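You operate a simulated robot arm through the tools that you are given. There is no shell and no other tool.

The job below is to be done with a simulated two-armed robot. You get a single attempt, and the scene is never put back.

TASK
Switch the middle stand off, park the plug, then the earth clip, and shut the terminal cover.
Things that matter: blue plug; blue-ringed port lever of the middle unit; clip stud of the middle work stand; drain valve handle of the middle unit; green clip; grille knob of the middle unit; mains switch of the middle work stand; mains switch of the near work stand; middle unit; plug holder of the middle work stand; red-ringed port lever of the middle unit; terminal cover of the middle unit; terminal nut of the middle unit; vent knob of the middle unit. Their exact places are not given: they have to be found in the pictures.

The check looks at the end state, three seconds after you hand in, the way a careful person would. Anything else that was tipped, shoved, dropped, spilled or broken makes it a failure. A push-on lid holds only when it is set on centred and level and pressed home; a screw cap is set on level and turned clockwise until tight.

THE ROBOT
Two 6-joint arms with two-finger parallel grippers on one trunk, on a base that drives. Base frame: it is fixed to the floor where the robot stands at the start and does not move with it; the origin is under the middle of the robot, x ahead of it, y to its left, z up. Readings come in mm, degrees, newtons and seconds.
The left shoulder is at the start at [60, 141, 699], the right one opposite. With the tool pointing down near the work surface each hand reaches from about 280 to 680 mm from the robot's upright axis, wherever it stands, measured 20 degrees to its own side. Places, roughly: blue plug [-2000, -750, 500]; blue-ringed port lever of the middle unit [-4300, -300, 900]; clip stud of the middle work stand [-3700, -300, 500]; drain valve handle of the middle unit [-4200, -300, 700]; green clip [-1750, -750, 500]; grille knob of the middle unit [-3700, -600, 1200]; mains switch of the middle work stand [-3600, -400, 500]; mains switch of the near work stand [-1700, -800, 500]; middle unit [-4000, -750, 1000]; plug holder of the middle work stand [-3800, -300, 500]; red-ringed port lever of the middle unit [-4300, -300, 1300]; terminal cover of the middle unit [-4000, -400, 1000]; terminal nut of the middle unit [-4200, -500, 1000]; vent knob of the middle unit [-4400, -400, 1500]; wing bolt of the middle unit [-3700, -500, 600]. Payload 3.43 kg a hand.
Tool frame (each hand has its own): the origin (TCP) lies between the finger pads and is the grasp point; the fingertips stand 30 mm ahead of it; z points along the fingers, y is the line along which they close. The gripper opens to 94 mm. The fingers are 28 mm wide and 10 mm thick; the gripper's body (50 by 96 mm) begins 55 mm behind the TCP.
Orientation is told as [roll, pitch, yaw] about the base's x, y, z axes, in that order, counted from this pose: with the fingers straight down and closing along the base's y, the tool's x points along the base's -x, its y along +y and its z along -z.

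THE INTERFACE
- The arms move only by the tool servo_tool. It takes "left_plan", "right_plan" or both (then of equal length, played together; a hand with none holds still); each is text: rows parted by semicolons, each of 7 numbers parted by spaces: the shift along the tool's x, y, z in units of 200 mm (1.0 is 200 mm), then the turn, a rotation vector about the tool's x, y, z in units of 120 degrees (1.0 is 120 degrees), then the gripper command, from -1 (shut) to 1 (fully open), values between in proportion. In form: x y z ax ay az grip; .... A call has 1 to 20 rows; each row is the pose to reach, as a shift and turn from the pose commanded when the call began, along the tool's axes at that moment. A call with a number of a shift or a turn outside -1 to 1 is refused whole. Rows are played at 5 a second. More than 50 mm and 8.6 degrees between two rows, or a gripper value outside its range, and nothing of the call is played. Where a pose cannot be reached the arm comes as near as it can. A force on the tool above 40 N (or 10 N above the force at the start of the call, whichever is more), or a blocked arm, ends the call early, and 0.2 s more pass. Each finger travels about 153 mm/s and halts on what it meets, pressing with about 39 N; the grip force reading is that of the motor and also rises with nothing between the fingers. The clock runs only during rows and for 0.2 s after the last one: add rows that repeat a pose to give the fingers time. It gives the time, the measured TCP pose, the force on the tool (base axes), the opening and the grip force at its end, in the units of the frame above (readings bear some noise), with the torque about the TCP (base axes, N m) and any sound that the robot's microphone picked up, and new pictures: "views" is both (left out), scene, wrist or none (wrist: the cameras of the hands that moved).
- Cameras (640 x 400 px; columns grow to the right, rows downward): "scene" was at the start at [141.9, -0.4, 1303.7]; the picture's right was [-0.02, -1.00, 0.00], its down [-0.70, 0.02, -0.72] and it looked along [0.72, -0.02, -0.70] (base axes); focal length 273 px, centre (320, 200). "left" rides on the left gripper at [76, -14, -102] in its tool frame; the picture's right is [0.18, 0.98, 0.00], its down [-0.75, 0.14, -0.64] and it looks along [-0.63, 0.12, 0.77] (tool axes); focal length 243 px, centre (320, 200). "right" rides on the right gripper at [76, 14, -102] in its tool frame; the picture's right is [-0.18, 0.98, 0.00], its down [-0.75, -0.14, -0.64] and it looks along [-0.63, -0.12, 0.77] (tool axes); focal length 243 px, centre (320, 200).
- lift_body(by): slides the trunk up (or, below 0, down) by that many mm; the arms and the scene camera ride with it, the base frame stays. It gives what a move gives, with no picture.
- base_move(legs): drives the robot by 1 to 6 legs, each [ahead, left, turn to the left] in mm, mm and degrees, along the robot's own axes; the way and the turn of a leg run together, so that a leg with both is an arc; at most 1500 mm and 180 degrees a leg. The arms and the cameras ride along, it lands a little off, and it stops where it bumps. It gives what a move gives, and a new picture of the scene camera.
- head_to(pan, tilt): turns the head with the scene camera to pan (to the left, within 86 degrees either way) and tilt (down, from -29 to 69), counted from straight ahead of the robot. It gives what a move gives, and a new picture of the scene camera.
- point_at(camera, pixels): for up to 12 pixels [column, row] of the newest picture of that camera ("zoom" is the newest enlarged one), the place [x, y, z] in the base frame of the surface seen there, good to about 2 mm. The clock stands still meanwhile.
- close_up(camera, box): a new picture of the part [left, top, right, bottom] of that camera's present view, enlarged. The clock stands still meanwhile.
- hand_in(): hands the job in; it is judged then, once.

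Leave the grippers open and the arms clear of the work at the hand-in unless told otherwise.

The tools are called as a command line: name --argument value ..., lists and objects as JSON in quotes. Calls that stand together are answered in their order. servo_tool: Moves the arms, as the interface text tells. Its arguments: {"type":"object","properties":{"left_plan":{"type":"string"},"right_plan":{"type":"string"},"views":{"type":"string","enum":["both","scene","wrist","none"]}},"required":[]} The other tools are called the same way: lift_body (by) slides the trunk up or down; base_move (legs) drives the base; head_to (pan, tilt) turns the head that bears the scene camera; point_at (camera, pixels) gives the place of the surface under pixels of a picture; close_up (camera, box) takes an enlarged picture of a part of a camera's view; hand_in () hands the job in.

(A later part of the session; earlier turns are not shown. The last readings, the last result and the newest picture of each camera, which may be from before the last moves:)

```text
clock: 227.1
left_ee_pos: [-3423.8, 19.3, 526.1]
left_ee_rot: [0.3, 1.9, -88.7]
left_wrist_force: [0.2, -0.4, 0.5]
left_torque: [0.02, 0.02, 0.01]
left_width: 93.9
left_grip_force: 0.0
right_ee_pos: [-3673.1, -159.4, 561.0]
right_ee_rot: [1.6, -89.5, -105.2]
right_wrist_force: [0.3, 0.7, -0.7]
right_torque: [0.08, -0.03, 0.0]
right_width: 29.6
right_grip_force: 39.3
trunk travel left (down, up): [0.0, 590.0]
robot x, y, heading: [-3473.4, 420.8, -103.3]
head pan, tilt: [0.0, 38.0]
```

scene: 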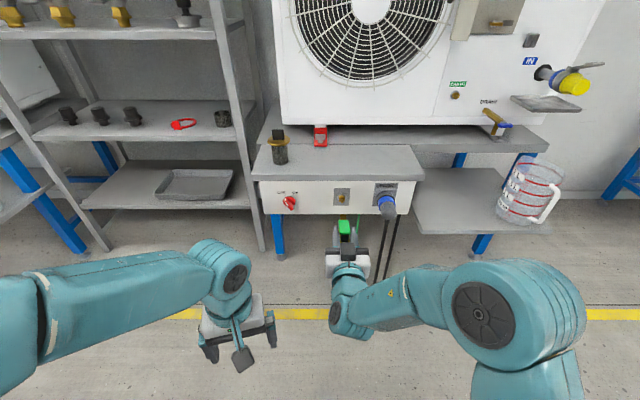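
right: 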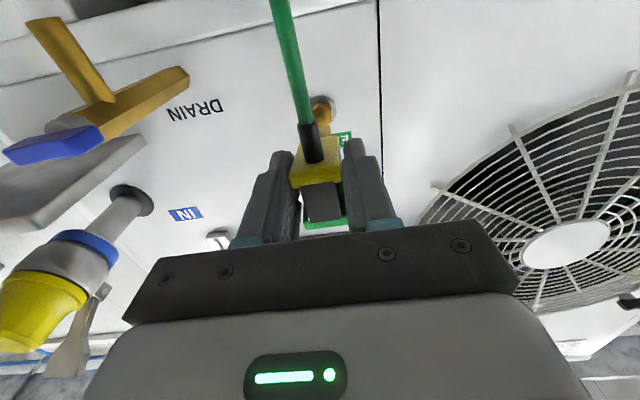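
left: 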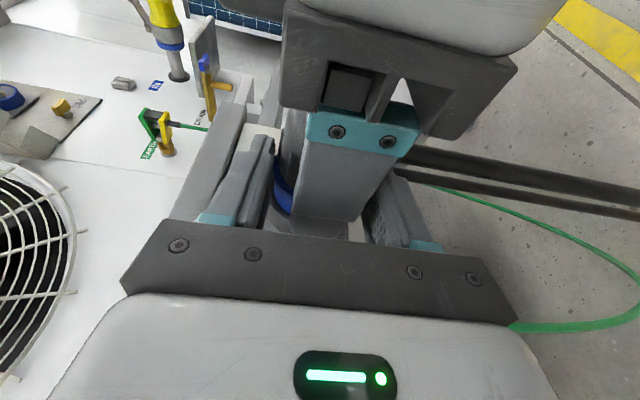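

Right hand at s=3534.5, n=-1012, z=561. I lower the hand 29 mm, then drive 70 ahead and 15 right.

servo_tool --right_plan "0.05 0.02 0 0 0 0 -1; 0.1 0.03 0 0 0 0 -1; 0.146 0.047 0 0 0 0 -1; 0.146 0.047 0 0 0 0 -1" --views "none"

base_move --legs '[[70, -15, 0]]'

close_up --camera "scene" --box '[310, 190, 390, 260]'

close_up --camera "right" --box '[220, 40, 420, 240]'

```text
clock: 228.1
left_ee_pos: [-3424.0, 20.1, 525.2]
left_ee_rot: [0.3, 1.9, -88.6]
left_wrist_force: [0.5, 0.5, 0.0]
left_torque: [-0.05, 0.01, 0.02]
left_width: 93.9
left_grip_force: 0.2
right_ee_pos: [-3663.5, -161.7, 531.0]
right_ee_rot: [3.2, -89.4, -106.9]
right_wrist_force: [-0.4, -0.6, -1.4]
right_torque: [0.03, 0.01, 0.02]
right_width: 29.8
right_grip_force: 38.8
trunk travel left (down, up): [0.0, 590.0]
robot x, y, heading: [-3474.2, 419.5, -103.5]
head pan, tilt: [0.0, 38.0]
```

```text
clock: 229.6
left_ee_pos: [-3454.1, -44.2, 526.4]
left_ee_rot: [0.4, 1.9, -88.8]
left_wrist_force: [0.9, -0.8, -0.6]
left_torque: [-0.02, 0.02, -0.03]
left_width: 93.9
left_grip_force: 0.1
right_ee_pos: [-3694.1, -224.8, 531.3]
right_ee_rot: [1.9, -89.5, -105.3]
right_wrist_force: [1.2, 1.0, -1.0]
right_torque: [0.02, 0.0, 0.02]
right_width: 29.4
right_grip_force: 39.3
trunk travel left (down, up): [0.0, 590.0]
robot x, y, heading: [-3504.0, 354.4, -103.2]
head pan, tilt: [0.0, 38.0]
```

scene: 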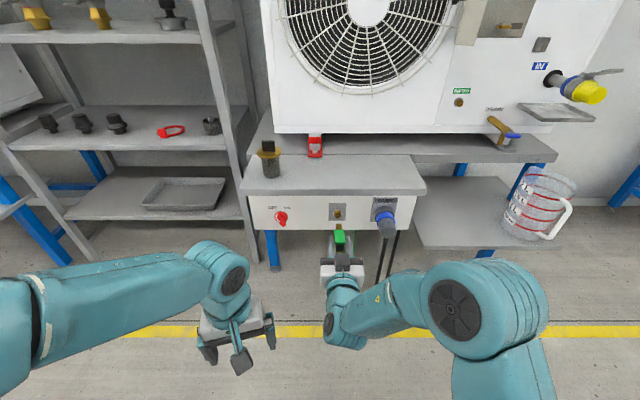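

```text
5.71 times, centred on (350, 225) of scene
```

zoom: 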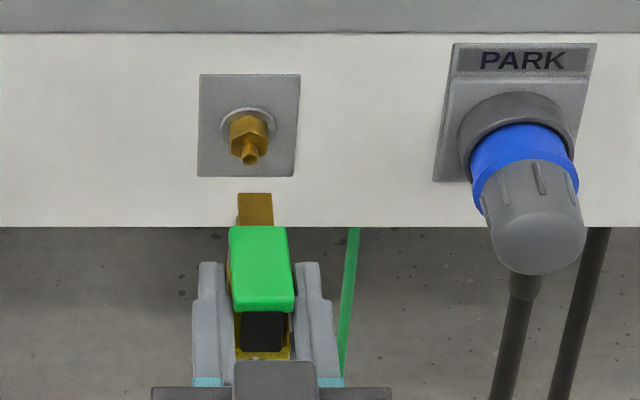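

```text
2.00 times, centred on (320, 140) of right
```

zoom: 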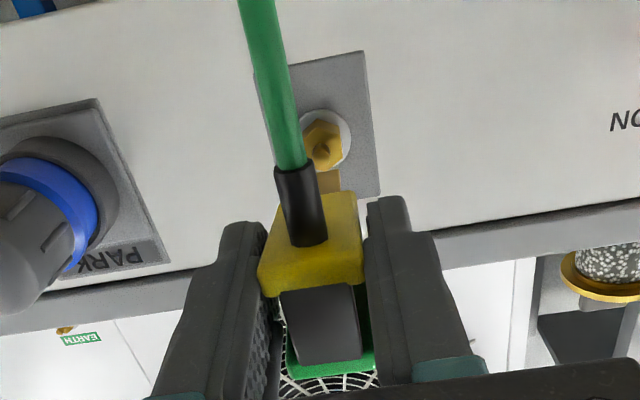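

Aligned in front of the stud (s=3539.7, z=531.3, 49 mm to go). I verify jaw vs stud positions in the zoom.

close_up --camera "scene" --box '[325, 200, 355, 235]'

point_at --camera "zoom" --pixels '[[268, 173], [268, 180], [250, 130], [290, 240], [255, 240], [318, 240], [285, 232], [265, 300], [340, 300], [255, 165], [282, 165], [268, 150]]'

```text
11.43 times, centred on (340, 218) of scene
```

zoom: 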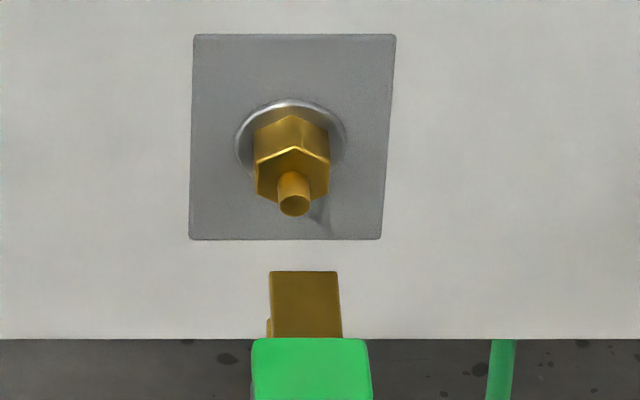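

```text
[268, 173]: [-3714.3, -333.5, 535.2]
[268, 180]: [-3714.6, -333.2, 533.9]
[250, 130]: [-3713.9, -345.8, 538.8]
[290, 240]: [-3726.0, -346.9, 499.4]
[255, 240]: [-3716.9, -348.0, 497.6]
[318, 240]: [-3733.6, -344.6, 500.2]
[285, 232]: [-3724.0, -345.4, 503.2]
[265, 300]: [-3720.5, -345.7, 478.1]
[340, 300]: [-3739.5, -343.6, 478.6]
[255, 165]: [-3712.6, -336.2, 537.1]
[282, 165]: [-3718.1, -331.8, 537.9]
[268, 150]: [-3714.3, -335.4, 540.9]
```

point_at --camera "zoom" --pixels '[[294, 206], [294, 198], [275, 280], [335, 280], [305, 275], [305, 300], [305, 330], [310, 360], [260, 360], [360, 360]]'

```text
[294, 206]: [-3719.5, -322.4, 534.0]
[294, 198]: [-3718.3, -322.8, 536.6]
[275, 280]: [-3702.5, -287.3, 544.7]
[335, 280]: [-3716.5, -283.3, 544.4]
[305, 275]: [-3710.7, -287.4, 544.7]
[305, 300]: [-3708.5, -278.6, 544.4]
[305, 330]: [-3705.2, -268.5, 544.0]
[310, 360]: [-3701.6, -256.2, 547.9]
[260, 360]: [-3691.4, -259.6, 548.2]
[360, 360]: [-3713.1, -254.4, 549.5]
```

Jaw is 1 mm left of the stud, height offset matches the unit. I advance 49 mm in steps, correcting 1 mm right.

servo_tool --right_plan "0 -0.005 0.05 0 0 0 -1; 0 -0.005 0.1 0 0 0 -1; 0 -0.005 0.15 0 0 0 -1; 0 -0.005 0.175 0 0 0 -1; 0 -0.005 0.19 0 0 0 -1; 0 -0.005 0.205 0 0 0 -1; 0 -0.005 0.22 0 0 0 -1; 0 -0.005 0.235 0 0 0 -1; 0 -0.005 0.2475 0 0 0 -1; 0 -0.005 0.2475 0 0 0 -1" --views "both"

close_up --camera "scene" --box '[310, 195, 370, 245]'

close_up --camera "right" --box '[250, 60, 390, 180]'

```text
clock: 231.8
left_ee_pos: [-3454.6, -44.0, 526.6]
left_ee_rot: [0.3, 1.9, -88.6]
left_wrist_force: [0.2, 0.3, -0.4]
left_torque: [0.0, 0.0, 0.0]
left_width: 94.2
left_grip_force: 0.1
right_ee_pos: [-3706.3, -272.0, 532.1]
right_ee_rot: [0.7, -89.4, -104.4]
right_wrist_force: [0.5, 10.4, 0.1]
right_torque: [-0.08, 0.03, -0.02]
right_width: 30.0
right_grip_force: 39.9
trunk travel left (down, up): [0.0, 590.0]
robot x, y, heading: [-3505.5, 356.1, -103.6]
head pan, tilt: [0.0, 38.0]
```

scene: 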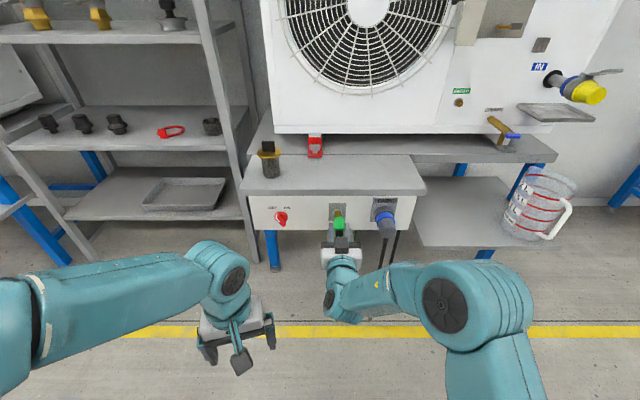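
right: 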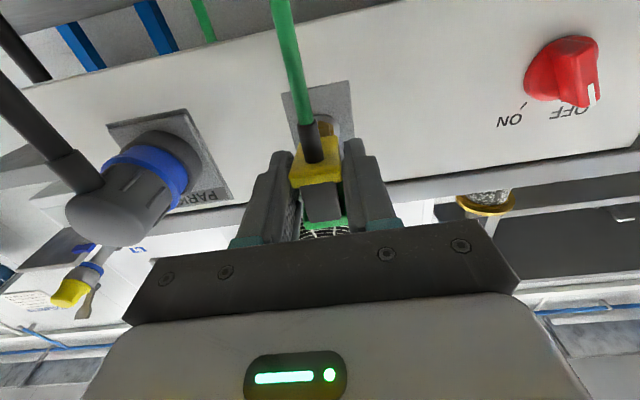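

```text
8.00 times, centred on (340, 220) of scene
```

zoom: 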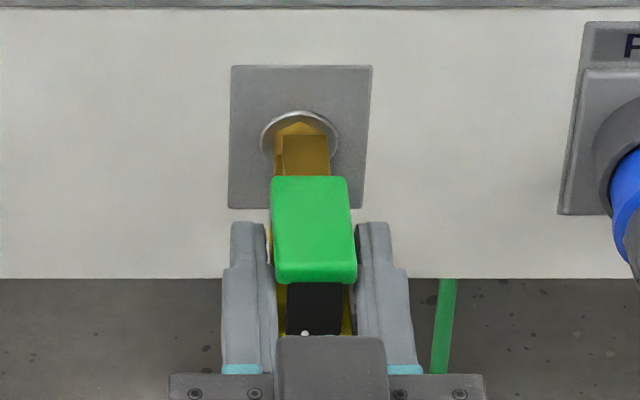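

```text
3.33 times, centred on (320, 120) of right
```

zoom: 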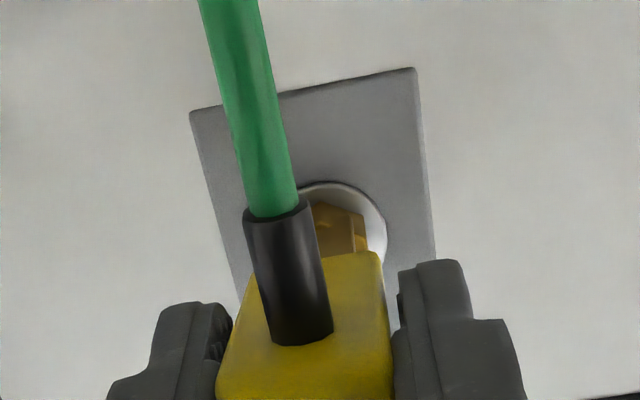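

Contact at 10 N, TCP n=-1129.5 (target -1130). I measure the jaw's depth on the stud.

close_up --camera "scene" --box '[325, 200, 355, 235]'

point_at --camera "zoom" --pixels '[[305, 125], [305, 135], [305, 145], [305, 170], [280, 150], [330, 150], [300, 110], [265, 145], [300, 220], [270, 220], [335, 220]]'

```text
11.43 times, centred on (340, 218) of scene
```

zoom: 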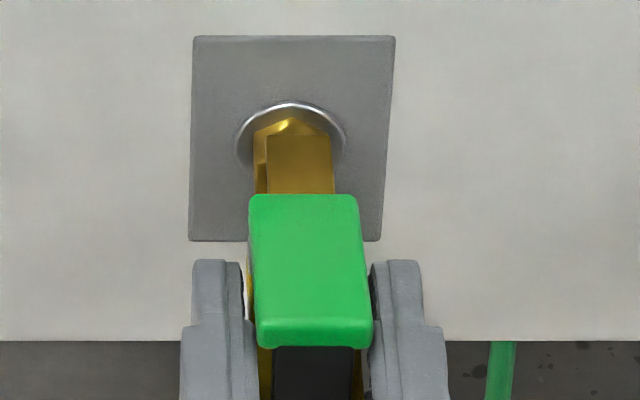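

```text
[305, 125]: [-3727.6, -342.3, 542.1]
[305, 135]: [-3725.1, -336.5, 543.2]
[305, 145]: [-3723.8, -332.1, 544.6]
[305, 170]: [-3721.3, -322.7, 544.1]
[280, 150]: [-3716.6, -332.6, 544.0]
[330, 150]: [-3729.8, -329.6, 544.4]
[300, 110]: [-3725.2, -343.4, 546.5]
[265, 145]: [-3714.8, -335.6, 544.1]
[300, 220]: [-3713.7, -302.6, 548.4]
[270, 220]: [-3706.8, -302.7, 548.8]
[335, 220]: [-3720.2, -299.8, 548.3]
```

Jaw front is 15 mm past the stud's tip and centred (s≈3542 vs 3541.6) - same as it was on the unit. I loosen the fingers slightly (to ~35 mm) and check that it stays.

servo_tool --right_plan "0 0 0 0 0 0 -0.3; 0 0 0 0 0 0 -0.26; 0 0 0 0 0 0 -0.26; 0 0 0 0 0 0 -0.26" --views "wrist"

close_up --camera "scene" --box '[325, 200, 355, 235]'

point_at --camera "zoom" --pixels '[[305, 135], [305, 145], [305, 170], [280, 150], [330, 150], [300, 220], [270, 220], [335, 220], [300, 320]]'

```text
clock: 232.8
left_ee_pos: [-3454.5, -43.5, 525.2]
left_ee_rot: [0.4, 2.0, -88.7]
left_wrist_force: [0.0, 0.1, -0.5]
left_torque: [-0.01, 0.02, 0.03]
left_width: 94.0
left_grip_force: 0.0
right_ee_pos: [-3707.6, -272.5, 531.7]
right_ee_rot: [2.1, -89.4, -105.7]
right_wrist_force: [-0.6, -0.1, 0.2]
right_torque: [0.0, 0.0, 0.01]
right_width: 34.8
right_grip_force: 0.1
trunk travel left (down, up): [0.0, 590.0]
robot x, y, heading: [-3507.4, 357.2, -103.4]
head pan, tilt: [0.0, 38.0]
```

right: 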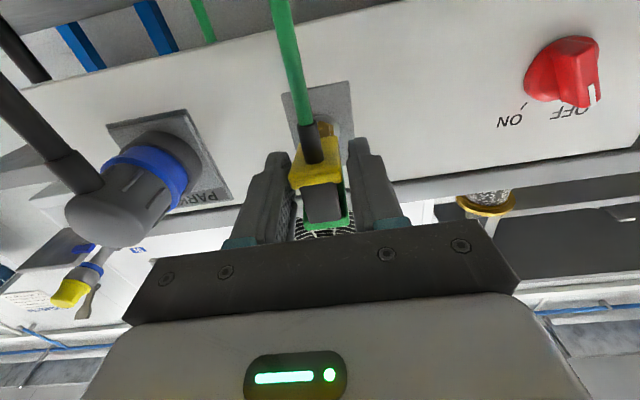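

```text
11.43 times, centred on (340, 218) of scene
```

zoom: 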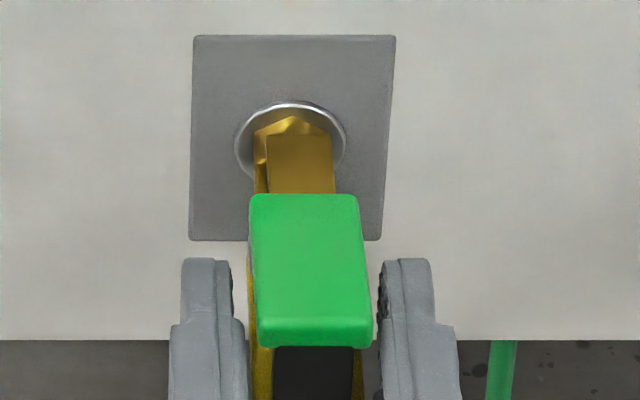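

```text
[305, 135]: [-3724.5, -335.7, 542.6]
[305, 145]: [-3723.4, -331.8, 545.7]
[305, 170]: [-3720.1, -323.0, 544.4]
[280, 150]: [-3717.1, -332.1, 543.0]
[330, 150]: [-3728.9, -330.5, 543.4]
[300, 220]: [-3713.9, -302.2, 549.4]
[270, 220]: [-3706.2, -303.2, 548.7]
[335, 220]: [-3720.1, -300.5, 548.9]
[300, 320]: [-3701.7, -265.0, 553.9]
```

The clip stays exactly in place without the grip. I open wider and withdraw 90 mm straight back.

servo_tool --right_plan "0 0 0 0 0 0 0.2; 0 0 -0.05 0 0 0 0.2; 0 0 -0.15 0 0 0 0.2; 0 0 -0.3 0 0 0 0.2; 0 0 -0.45 0 0 0 0.2; 0 0 -0.45 0 0 0 0.2" --views "both"

close_up --camera "scene" --box '[240, 180, 430, 270]'

```text
clock: 234.2
left_ee_pos: [-3455.1, -43.4, 526.9]
left_ee_rot: [0.2, 2.0, -88.7]
left_wrist_force: [0.0, 0.0, -0.2]
left_torque: [-0.03, 0.0, 0.0]
left_width: 94.0
left_grip_force: 0.1
right_ee_pos: [-3687.0, -183.3, 532.7]
right_ee_rot: [3.3, -89.5, -106.9]
right_wrist_force: [0.4, -0.2, 0.4]
right_torque: [0.02, -0.01, 0.0]
right_width: 56.5
right_grip_force: 0.0
trunk travel left (down, up): [0.0, 590.0]
robot x, y, heading: [-3508.5, 354.8, -103.4]
head pan, tilt: [0.0, 38.0]
```

scene: 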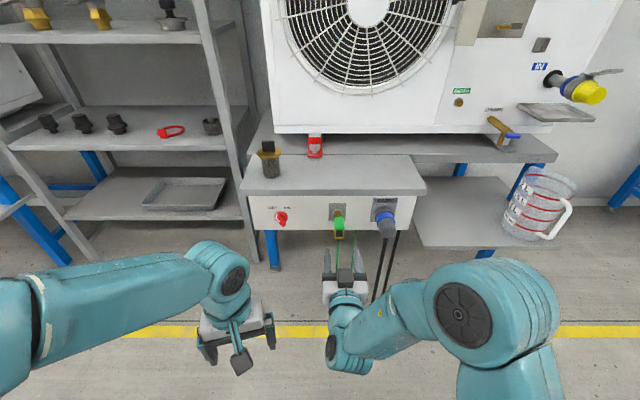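
right: 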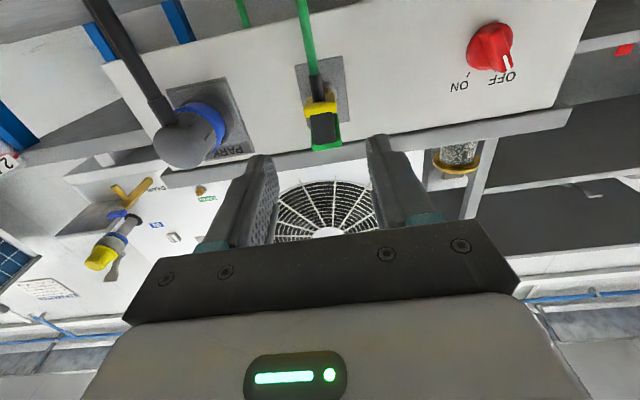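

```text
3.37 times, centred on (335, 225) of scene
```

zoom: 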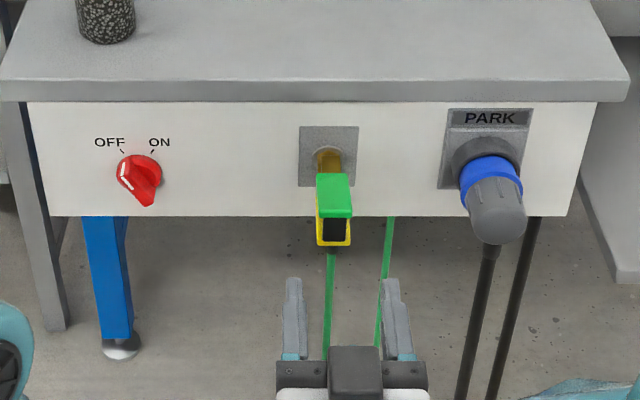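

Switch OFF, clip on the stud, plug parked. Now the terminal cover: it must swing from ~111° open about its left hinge to the right. I back off 150 mm and move right, then raise the trunk and look at the cover.

base_move --legs '[[-160, 0, 0], [0, -370, 0]]'

lift_body --by 300

lift_body --by 200

head_to --pan 0 --tilt 30

```text
clock: 241.8
left_ee_pos: [-3787.4, 193.5, 525.3]
left_ee_rot: [0.3, 1.9, -88.8]
left_wrist_force: [-0.3, 0.2, 0.2]
left_torque: [-0.02, -0.01, -0.01]
left_width: 93.9
left_grip_force: 0.1
right_ee_pos: [-4020.7, 53.4, 533.1]
right_ee_rot: [1.3, -89.4, -105.1]
right_wrist_force: [-0.7, 0.5, 0.2]
right_torque: [-0.02, -0.02, 0.02]
right_width: 56.4
right_grip_force: 0.1
trunk travel left (down, up): [0.0, 590.0]
robot x, y, heading: [-3846.4, 591.4, -103.5]
head pan, tilt: [0.0, 38.0]
```

scene: 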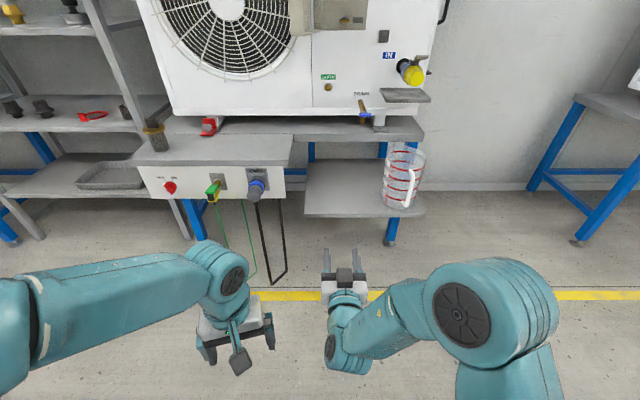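

```text
clock: 244.8
left_ee_pos: [-3788.2, 194.6, 826.7]
left_ee_rot: [0.3, 1.9, -88.9]
left_wrist_force: [0.7, 0.0, -0.1]
left_torque: [0.01, 0.02, 0.01]
left_width: 94.1
left_grip_force: 0.0
right_ee_pos: [-4021.4, 53.3, 832.4]
right_ee_rot: [1.8, -89.5, -105.5]
right_wrist_force: [0.0, 0.1, 0.0]
right_torque: [-0.02, -0.02, -0.02]
right_width: 56.4
right_grip_force: 0.0
trunk travel left (down, up): [-300.0, 290.0]
robot x, y, heading: [-3839.1, 594.3, -103.8]
head pan, tilt: [0.0, 38.0]
```

```text
clock: 247.0
left_ee_pos: [-3788.0, 193.2, 1027.3]
left_ee_rot: [0.4, 2.0, -88.9]
left_wrist_force: [-0.2, -0.3, 0.1]
left_torque: [-0.03, -0.03, 0.02]
left_width: 93.9
left_grip_force: 0.1
right_ee_pos: [-4021.3, 54.6, 1032.2]
right_ee_rot: [1.6, -89.4, -105.4]
right_wrist_force: [-0.3, 0.2, -0.2]
right_torque: [0.02, -0.01, 0.01]
right_width: 56.4
right_grip_force: 0.0
trunk travel left (down, up): [-500.0, 90.0]
robot x, y, heading: [-3839.9, 590.9, -103.6]
head pan, tilt: [0.0, 38.0]
```

```text
clock: 247.7
left_ee_pos: [-3788.1, 193.3, 1026.0]
left_ee_rot: [0.3, 2.0, -88.7]
left_wrist_force: [-0.9, -0.4, 0.4]
left_torque: [-0.01, 0.01, -0.03]
left_width: 94.1
left_grip_force: 0.0
right_ee_pos: [-4022.2, 53.6, 1032.3]
right_ee_rot: [1.9, -89.4, -105.6]
right_wrist_force: [0.0, 0.0, -0.1]
right_torque: [0.0, 0.04, 0.02]
right_width: 56.4
right_grip_force: 0.1
trunk travel left (down, up): [-500.0, 90.0]
robot x, y, heading: [-3838.7, 595.4, -103.6]
head pan, tilt: [0.0, 30.0]
```

scene: 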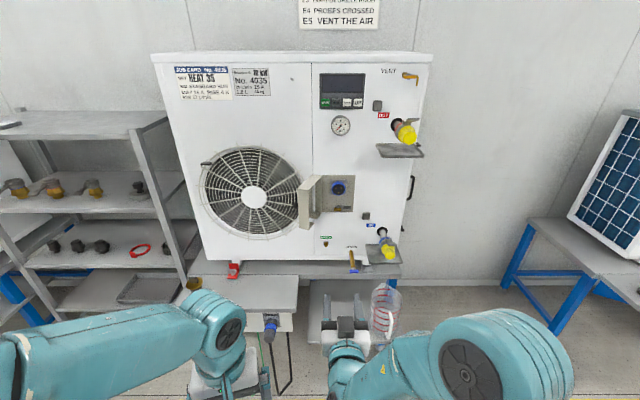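

I look at the cover up close and measure its corners and knob.

close_up --camera "scene" --box '[285, 165, 370, 240]'

point_at --camera "zoom" --pixels '[[110, 155], [180, 160], [190, 75], [120, 270], [75, 215], [85, 215], [110, 340], [185, 345], [240, 90], [230, 280], [430, 100], [400, 330]]'

```text
5.33 times, centred on (328, 202) of scene
```

zoom: 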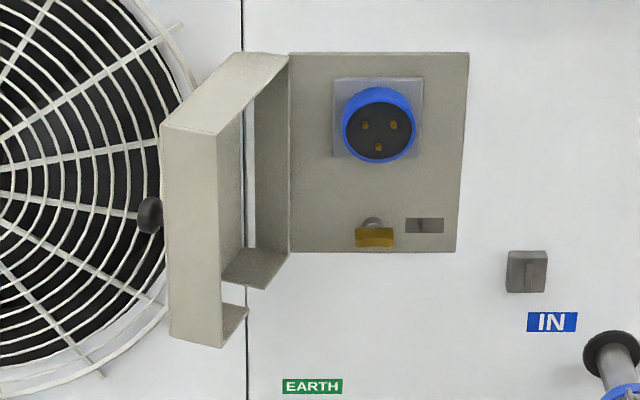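

```text
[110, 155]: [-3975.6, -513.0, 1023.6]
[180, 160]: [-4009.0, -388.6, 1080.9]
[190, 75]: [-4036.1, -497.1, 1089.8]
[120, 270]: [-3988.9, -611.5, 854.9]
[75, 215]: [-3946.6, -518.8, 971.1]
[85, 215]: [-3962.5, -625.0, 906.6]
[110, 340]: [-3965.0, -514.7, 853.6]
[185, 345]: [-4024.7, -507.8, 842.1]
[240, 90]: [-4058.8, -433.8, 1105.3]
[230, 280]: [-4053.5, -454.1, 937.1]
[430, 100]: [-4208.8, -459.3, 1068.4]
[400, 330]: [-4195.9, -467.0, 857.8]
```

point_at --camera "zoom" --pixels '[[168, 140], [210, 145], [175, 330], [218, 338], [150, 215], [143, 215], [163, 128], [216, 132], [238, 55], [286, 57], [286, 240], [262, 200]]'

servo_tool --right_plan "-0.05 0.1 0.05 0 0 0 -1; -0.1 0.2 0.1 0 0 0 -1; -0.15 0.3 0.15 0 0 0 -1; -0.2 0.4 0.2 0 0 0 -1; -0.2 0.5 0.25 0 0 0 -1; -0.2 0.6 0.3 0 0 0 -1; -0.2 0.7 0.3 0 0 0 -1; -0.2 0.7 0.3 0 0 0 -1" --views "scene"

```text
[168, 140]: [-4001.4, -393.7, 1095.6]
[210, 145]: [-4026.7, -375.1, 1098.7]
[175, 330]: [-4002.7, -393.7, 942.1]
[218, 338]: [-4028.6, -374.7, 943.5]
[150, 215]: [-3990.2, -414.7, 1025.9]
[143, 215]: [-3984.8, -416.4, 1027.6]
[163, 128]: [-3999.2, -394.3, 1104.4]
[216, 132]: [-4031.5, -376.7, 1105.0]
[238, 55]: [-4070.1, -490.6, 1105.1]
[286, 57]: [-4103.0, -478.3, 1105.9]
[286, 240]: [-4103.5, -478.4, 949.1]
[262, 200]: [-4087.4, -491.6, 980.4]
```

```text
clock: 249.1
left_ee_pos: [-3782.3, 192.5, 1026.7]
left_ee_rot: [0.9, 2.0, -88.4]
left_wrist_force: [27.4, -1.0, 2.5]
left_torque: [-0.07, 1.42, 0.5]
left_width: 78.5
left_grip_force: 0.0
right_ee_pos: [-3921.6, -33.8, 1070.7]
right_ee_rot: [-1.3, -89.2, -102.9]
right_wrist_force: [-0.4, 0.6, -0.2]
right_torque: [0.0, -0.04, -0.01]
right_width: 0.0
right_grip_force: 33.1
trunk travel left (down, up): [-500.0, 90.0]
robot x, y, heading: [-3844.2, 593.1, -103.6]
head pan, tilt: [0.0, 30.0]
stopped in row 7 (left hand): the force on the tool passed its limit at 46 N (the readings are from after the stop); the commanded pose is now the measured one
```

scene: 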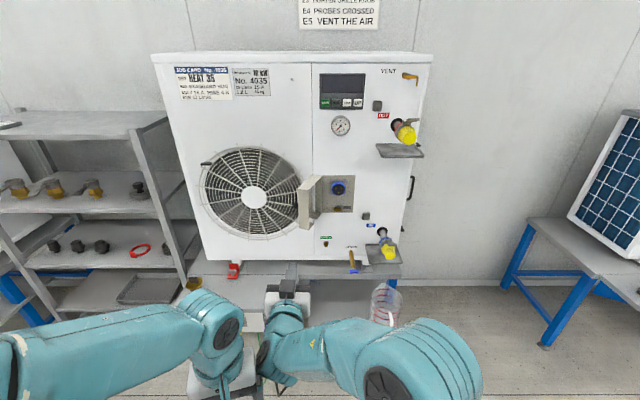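

The right forearm brushed the stowed left hand (46 N stop, nothing else touched). I move the right hand back right, then put the left hand further out to the left.

servo_tool --right_plan "0 -0.1 0 0 0 0 -1; 0 -0.25 0 0 0 0 -1; 0 -0.4 0 0 0 0 -1; 0 -0.4 0 0 0 0 -1" --views "none"

servo_tool --left_plan "0 0.1 0 0 0 0 1; 0 0.25 0 0 0 0 1; 0 0.4 0 0 0 0 1; 0 0.55 0 0 0 0 1; 0 0.7 0 0 0 0 1; 0 0.7 0 0 0 0 1" --views "scene"

```text
clock: 250.1
left_ee_pos: [-3784.5, 192.6, 1026.0]
left_ee_rot: [0.6, 1.9, -88.5]
left_wrist_force: [0.3, -0.2, 0.0]
left_torque: [-0.03, 0.01, -0.04]
left_width: 93.9
left_grip_force: 0.0
right_ee_pos: [-3995.4, -13.8, 1070.3]
right_ee_rot: [-4.7, -89.2, -99.1]
right_wrist_force: [-0.2, -1.2, -0.6]
right_torque: [0.03, 0.0, 0.0]
right_width: 0.0
right_grip_force: 32.9
trunk travel left (down, up): [-500.0, 90.0]
robot x, y, heading: [-3840.9, 594.7, -103.6]
head pan, tilt: [0.0, 30.0]
```

```text
clock: 251.5
left_ee_pos: [-3645.3, 196.9, 1027.3]
left_ee_rot: [0.6, 1.9, -88.5]
left_wrist_force: [0.5, -0.2, -0.2]
left_torque: [0.0, 0.0, 0.01]
left_width: 93.9
left_grip_force: 0.1
right_ee_pos: [-3996.5, -14.1, 1069.6]
right_ee_rot: [-1.5, -89.2, -102.5]
right_wrist_force: [-0.4, 0.0, 0.0]
right_torque: [0.01, -0.01, -0.02]
right_width: 0.0
right_grip_force: 32.8
trunk travel left (down, up): [-500.0, 90.0]
robot x, y, heading: [-3838.8, 592.5, -103.5]
head pan, tilt: [0.0, 30.0]
```

scene: 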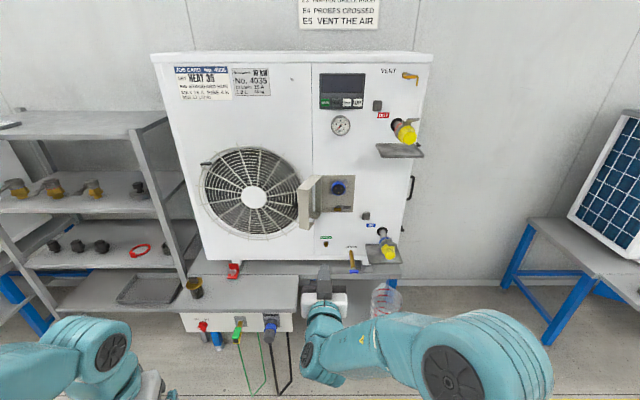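

Left hand is now well out of the way. Cover geometry: hinge ≈ (3879,-1425), length ~127, depth ~37, open 111°; free corner at (3798,-1320), knob at z≈1027. I'll push its outer face with the closed right fist at z≈1070 (above the knob), from the left. I shift the fist 75 mm left first, then drive ahead 290 and 30 left.

servo_tool --right_plan "0 0.1 0 0 0 0 -1; 0 0.2 0 0 0 0 -1; 0 0.3 0 0 0 0 -1; 0 0.38 0 0 0 0 -1; 0 0.38 0 0 0 0 -1" --views "none"

base_move --legs '[[0, 35, 0], [280, 0, 0]]'

close_up --camera "right" --box '[0, 0, 640, 400]'

```text
clock: 252.7
left_ee_pos: [-3645.9, 196.8, 1028.4]
left_ee_rot: [0.7, 1.9, -88.6]
left_wrist_force: [0.3, 0.9, 0.2]
left_torque: [-0.02, 0.0, -0.02]
left_width: 93.8
left_grip_force: 0.1
right_ee_pos: [-3922.0, -32.5, 1071.1]
right_ee_rot: [-1.7, -89.2, -102.4]
right_wrist_force: [0.0, -0.7, -0.4]
right_torque: [-0.02, 0.0, 0.01]
right_width: 0.0
right_grip_force: 32.5
trunk travel left (down, up): [-500.0, 90.0]
robot x, y, heading: [-3838.1, 591.3, -103.5]
head pan, tilt: [0.0, 30.0]
```

```text
clock: 257.6
left_ee_pos: [-3673.9, -78.8, 1029.1]
left_ee_rot: [0.6, 1.8, -88.2]
left_wrist_force: [0.3, 0.8, -0.7]
left_torque: [-0.01, -0.03, -0.02]
left_width: 93.8
left_grip_force: 0.1
right_ee_pos: [-3951.2, -310.0, 1071.9]
right_ee_rot: [-1.8, -89.3, -102.0]
right_wrist_force: [-0.2, -0.2, 0.7]
right_torque: [0.01, -0.02, -0.01]
right_width: 0.0
right_grip_force: 32.7
trunk travel left (down, up): [-500.0, 90.0]
robot x, y, heading: [-3867.5, 314.9, -103.4]
head pan, tilt: [0.0, 30.0]
```

scene: 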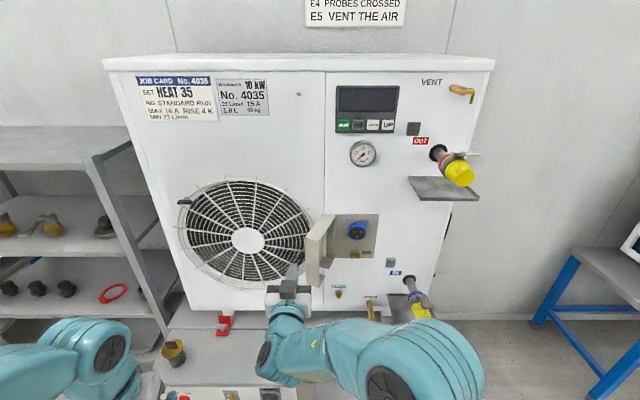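

```text
1.00 times, centred on (320, 200) of right (not enlarged: the box is as wide or as high as the picture)
```

zoom: 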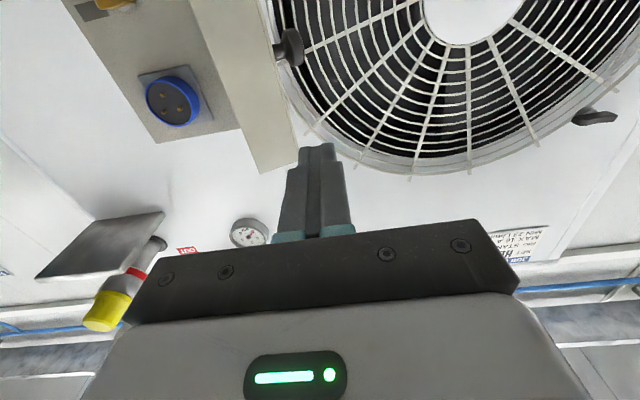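

The fist is left of the cover (s=3770). I drive another 75 mm ahead so the fingertips pass beside the cover's outer face (above the knob).

base_move --legs '[[75, 0, 0]]'

close_up --camera "scene" --box '[250, 200, 400, 320]'

close_up --camera "right" --box '[160, 0, 480, 240]'

```text
clock: 259.2
left_ee_pos: [-3690.7, -152.2, 1027.8]
left_ee_rot: [0.7, 1.9, -88.1]
left_wrist_force: [0.0, -0.6, 0.5]
left_torque: [0.01, 0.02, 0.0]
left_width: 93.7
left_grip_force: 0.0
right_ee_pos: [-3968.6, -383.2, 1072.0]
right_ee_rot: [3.2, -89.2, -107.1]
right_wrist_force: [-0.8, -0.1, 0.6]
right_torque: [-0.03, 0.0, 0.02]
right_width: 0.0
right_grip_force: 33.2
trunk travel left (down, up): [-500.0, 90.0]
robot x, y, heading: [-3890.3, 236.0, -103.5]
head pan, tilt: [0.0, 30.0]
```

scene: 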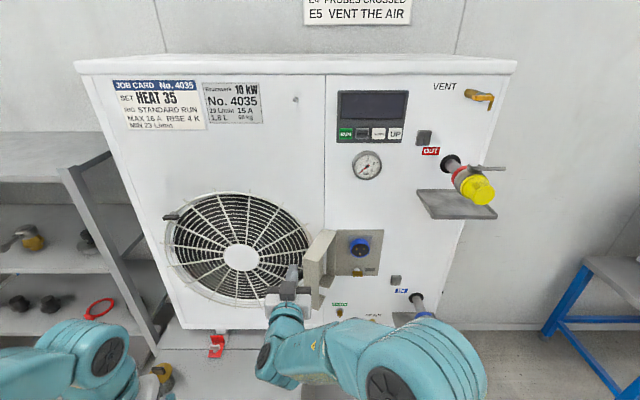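

```text
3.33 times, centred on (325, 260) of scene
```

zoom: 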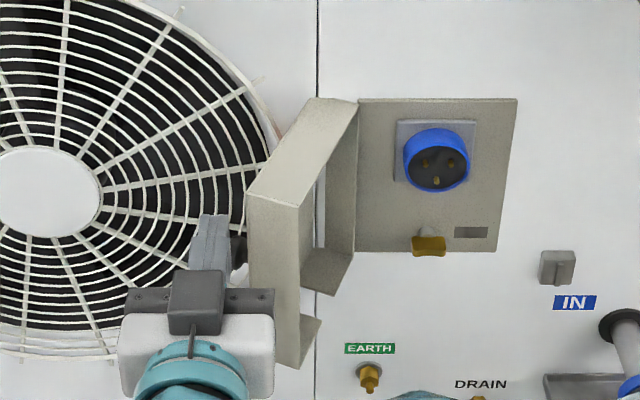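

```text
1.67 times, centred on (320, 120) of right
```

zoom: 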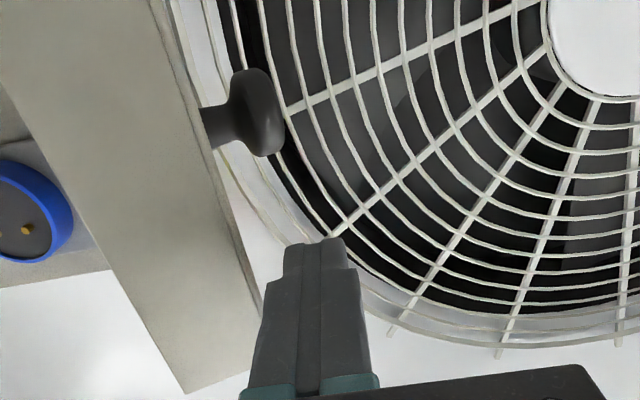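

The fist is beside the cover's outer face, 18 mm from its corner. I advance 15 mm and then push right 110 mm in small steps to swing the cover.

servo_tool --right_plan "0 0 0.0375 0 0 0 -1; 0 0 0.075 0 0 0 -1; 0 -0.04 0.075 0 0 0 -1; 0 -0.08 0.075 0 0 0 -1; 0 -0.12 0.075 0 0 0 -1; 0 -0.16 0.075 0 0 0 -1; 0 -0.2 0.075 0 0 0 -1; 0 -0.24 0.075 0 0 0 -1; 0 -0.28 0.075 0 0 0 -1; 0 -0.32 0.075 0 0 0 -1; 0 -0.36 0.075 0 0 0 -1; 0 -0.4 0.075 0 0 0 -1; 0 -0.44 0.075 0 0 0 -1; 0 -0.48 0.075 0 0 0 -1; 0 -0.52 0.075 0 0 0 -1; 0 -0.55 0.075 0 0 0 -1; 0 -0.55 0.075 0 0 0 -1" --views "both"

close_up --camera "scene" --box '[250, 200, 400, 320]'

```text
clock: 260.9
left_ee_pos: [-3689.9, -151.4, 1028.3]
left_ee_rot: [0.7, 1.8, -88.1]
left_wrist_force: [-0.3, -0.6, 0.0]
left_torque: [-0.02, -0.05, 0.02]
left_width: 94.0
left_grip_force: 0.1
right_ee_pos: [-4001.1, -384.0, 1070.7]
right_ee_rot: [-23.7, -89.0, -78.7]
right_wrist_force: [16.9, 19.0, 2.6]
right_torque: [-0.31, 0.01, -0.25]
right_width: 0.0
right_grip_force: 33.2
trunk travel left (down, up): [-500.0, 90.0]
robot x, y, heading: [-3886.6, 234.8, -103.3]
head pan, tilt: [0.0, 30.0]
stopped in row 8 (right hand): the force on the tool passed its limit at 45 N (the readings are from after the stop); the commanded pose is now the measured one
```

scene: 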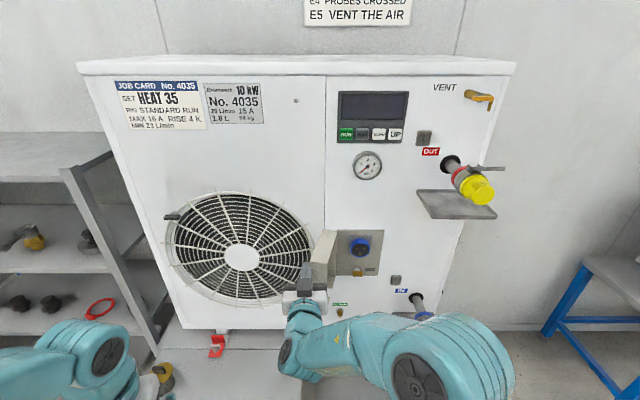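
right: 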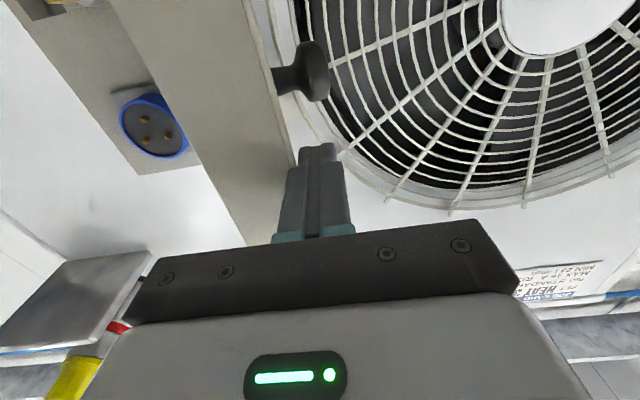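

```text
3.33 times, centred on (325, 260) of scene
```

zoom: 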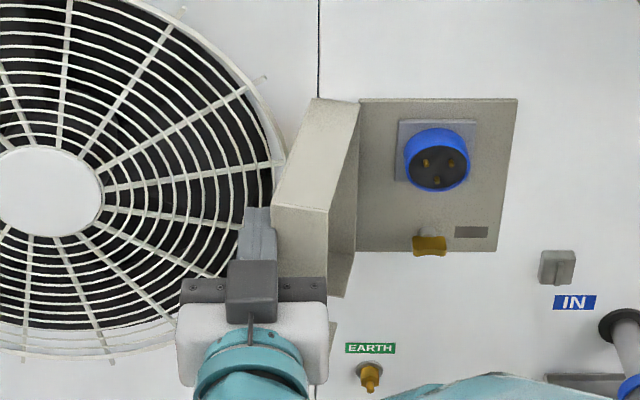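

The cover swung to about 100° but the force reached 45 N, with a large outward part. I look closely at what touches.

close_up --camera "right" --box '[190, 100, 390, 260]'

point_at --camera "zoom" --pixels '[[200, 400], [260, 380], [230, 300], [300, 180], [180, 350], [330, 150], [280, 300]]'

close_up --camera "scene" --box '[285, 220, 355, 300]'

point_at --camera "zoom" --pixels '[[270, 170], [215, 170], [230, 180], [265, 180], [230, 300], [265, 300], [310, 60], [290, 120], [240, 160], [180, 200]]'

```text
2.50 times, centred on (290, 180) of right
```

zoom: 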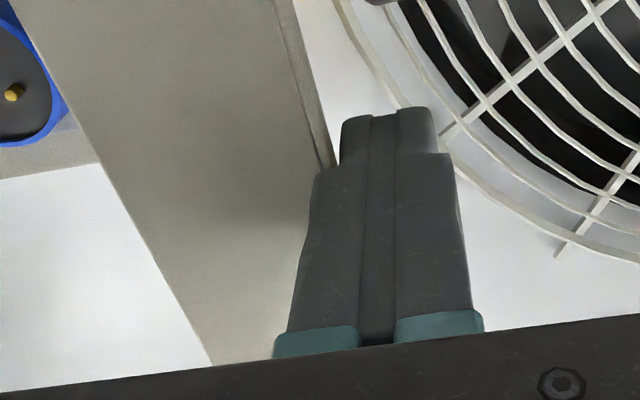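

```text
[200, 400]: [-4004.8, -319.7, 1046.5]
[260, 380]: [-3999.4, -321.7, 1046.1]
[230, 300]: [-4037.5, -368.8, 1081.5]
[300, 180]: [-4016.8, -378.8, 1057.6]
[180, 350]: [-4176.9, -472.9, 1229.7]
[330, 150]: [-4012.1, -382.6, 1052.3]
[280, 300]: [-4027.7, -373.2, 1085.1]
```

```text
5.00 times, centred on (320, 260) of scene
```

zoom: 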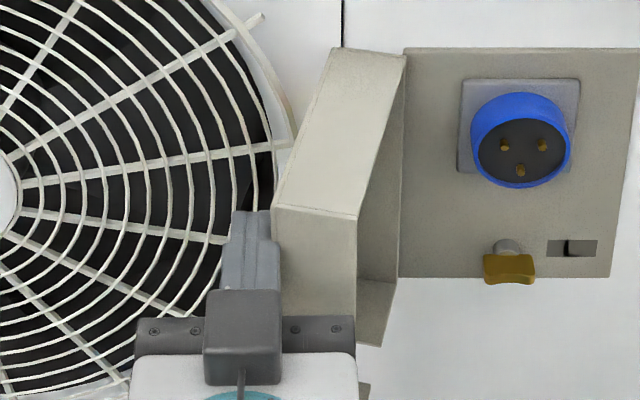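

```text
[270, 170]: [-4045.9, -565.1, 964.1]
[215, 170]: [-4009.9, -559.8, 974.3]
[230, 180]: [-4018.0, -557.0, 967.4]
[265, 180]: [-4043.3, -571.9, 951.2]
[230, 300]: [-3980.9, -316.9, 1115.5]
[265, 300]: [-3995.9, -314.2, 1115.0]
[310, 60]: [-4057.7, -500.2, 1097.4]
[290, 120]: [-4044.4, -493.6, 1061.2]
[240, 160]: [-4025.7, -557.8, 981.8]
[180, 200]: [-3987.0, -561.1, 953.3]
```

The corner of the cover rubs on the finger with high friction, so I should follow the cover's arc instead of pushing straight. I move the fist along the arc (right and first outward), about 113 mm right in total.

servo_tool --right_plan "0 -0.0375 -0.031 0 0 0 -1; 0 -0.075 -0.0615 0 0 0 -1; 0 -0.114 -0.097 0 0 0 -1; 0 -0.1525 -0.1315 0 0 0 -1; 0 -0.187 -0.141 0 0 0 -1; 0 -0.221 -0.151 0 0 0 -1; 0 -0.255 -0.16 0 0 0 -1; 0 -0.29 -0.162 0 0 0 -1; 0 -0.325 -0.164 0 0 0 -1; 0 -0.36 -0.166 0 0 0 -1; 0 -0.395 -0.162 0 0 0 -1; 0 -0.43 -0.158 0 0 0 -1; 0 -0.465 -0.153 0 0 0 -1; 0 -0.498 -0.143 0 0 0 -1; 0 -0.532 -0.133 0 0 0 -1; 0 -0.565 -0.1225 0 0 0 -1; 0 -0.565 -0.1225 0 0 0 -1" --views "both"

close_up --camera "scene" --box '[270, 200, 400, 310]'

```text
clock: 264.5
left_ee_pos: [-3690.6, -152.3, 1028.5]
left_ee_rot: [0.7, 1.9, -88.2]
left_wrist_force: [0.6, 0.4, 1.0]
left_torque: [0.0, 0.02, -0.01]
left_width: 94.0
left_grip_force: 0.1
right_ee_pos: [-4109.8, -334.8, 1069.5]
right_ee_rot: [-13.1, -88.8, -89.9]
right_wrist_force: [0.2, -0.4, -0.4]
right_torque: [0.01, 0.02, 0.01]
right_width: 0.0
right_grip_force: 33.5
trunk travel left (down, up): [-500.0, 90.0]
robot x, y, heading: [-3889.5, 238.5, -103.2]
head pan, tilt: [0.0, 30.0]
```

scene: 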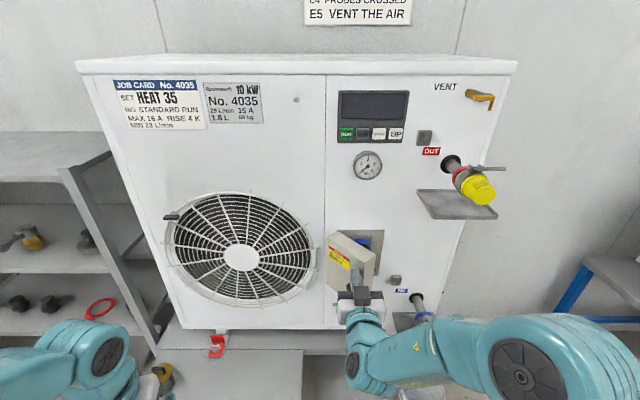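
right: 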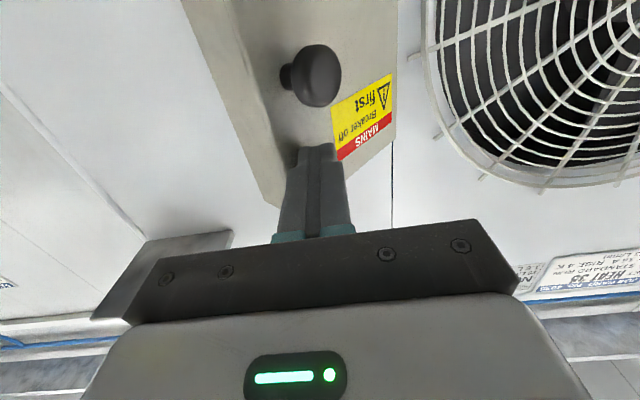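

```text
3.64 times, centred on (335, 255) of scene
```

zoom: 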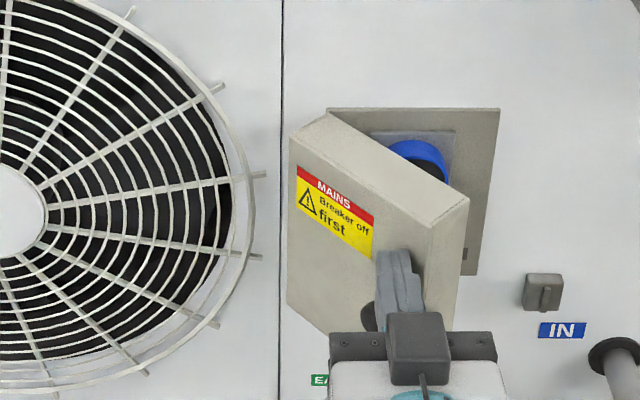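

The cover followed to about 50° (force 0 now). To keep reach, I retract the fist 40 mm, shift the base 60 mm right and bring the fist back to the same spot.

servo_tool --right_plan "0 0 -0.1 0 0 0 -1; 0 0 -0.2 0 0 0 -1; 0 0.15 -0.2 0 0 0 -1; 0 0.3 -0.2 0 0 0 -1; 0 0.3 -0.2 0 0 0 -1" --views "none"

base_move --legs '[[0, -60, 0]]'

close_up --camera "scene" --box '[250, 200, 380, 310]'

point_at --camera "zoom" --pixels '[[390, 220], [300, 140], [440, 215], [470, 190], [385, 280], [350, 200], [320, 170], [375, 300], [430, 300], [300, 280], [250, 200]]'

```text
clock: 265.7
left_ee_pos: [-3690.6, -152.3, 1028.4]
left_ee_rot: [0.7, 1.9, -88.2]
left_wrist_force: [0.1, -0.7, -0.1]
left_torque: [0.01, -0.02, -0.02]
left_width: 93.9
left_grip_force: 0.1
right_ee_pos: [-4042.6, -311.1, 1069.3]
right_ee_rot: [-11.6, -88.8, -91.5]
right_wrist_force: [-0.7, 0.2, 0.7]
right_torque: [0.0, -0.01, 0.03]
right_width: 0.0
right_grip_force: 33.2
trunk travel left (down, up): [-500.0, 90.0]
robot x, y, heading: [-3887.5, 238.7, -103.3]
head pan, tilt: [0.0, 30.0]
```

```text
clock: 267.1
left_ee_pos: [-3748.6, -139.1, 1028.0]
left_ee_rot: [0.7, 2.0, -88.2]
left_wrist_force: [-0.4, 0.4, -0.5]
left_torque: [-0.01, 0.0, -0.01]
left_width: 94.2
left_grip_force: 0.0
right_ee_pos: [-4101.4, -298.7, 1068.7]
right_ee_rot: [-8.9, -88.8, -94.4]
right_wrist_force: [0.0, -0.2, 0.1]
right_torque: [0.03, -0.04, -0.02]
right_width: 0.0
right_grip_force: 33.2
trunk travel left (down, up): [-500.0, 90.0]
robot x, y, heading: [-3947.1, 250.5, -103.1]
head pan, tilt: [0.0, 30.0]
```

scene: 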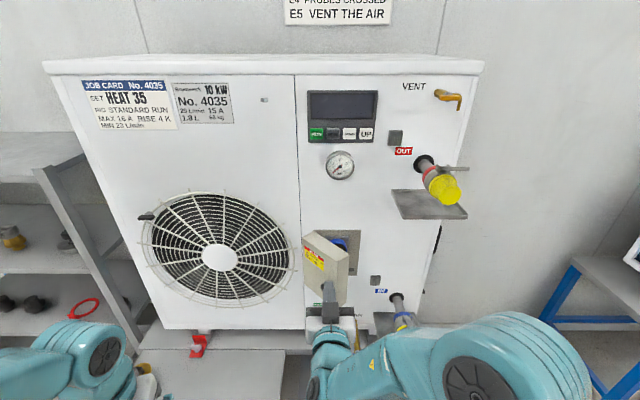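

```text
3.64 times, centred on (315, 255) of scene
```

zoom: 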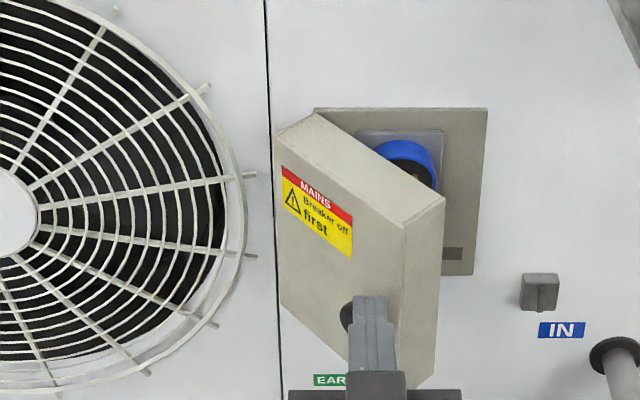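

```text
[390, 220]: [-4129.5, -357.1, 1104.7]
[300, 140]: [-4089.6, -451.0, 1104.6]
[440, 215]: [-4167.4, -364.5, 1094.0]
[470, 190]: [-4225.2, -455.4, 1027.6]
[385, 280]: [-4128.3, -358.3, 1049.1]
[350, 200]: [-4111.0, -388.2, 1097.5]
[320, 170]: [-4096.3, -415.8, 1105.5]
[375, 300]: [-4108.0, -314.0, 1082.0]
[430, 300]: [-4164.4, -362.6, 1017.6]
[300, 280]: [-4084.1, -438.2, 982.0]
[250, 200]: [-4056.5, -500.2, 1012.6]
```

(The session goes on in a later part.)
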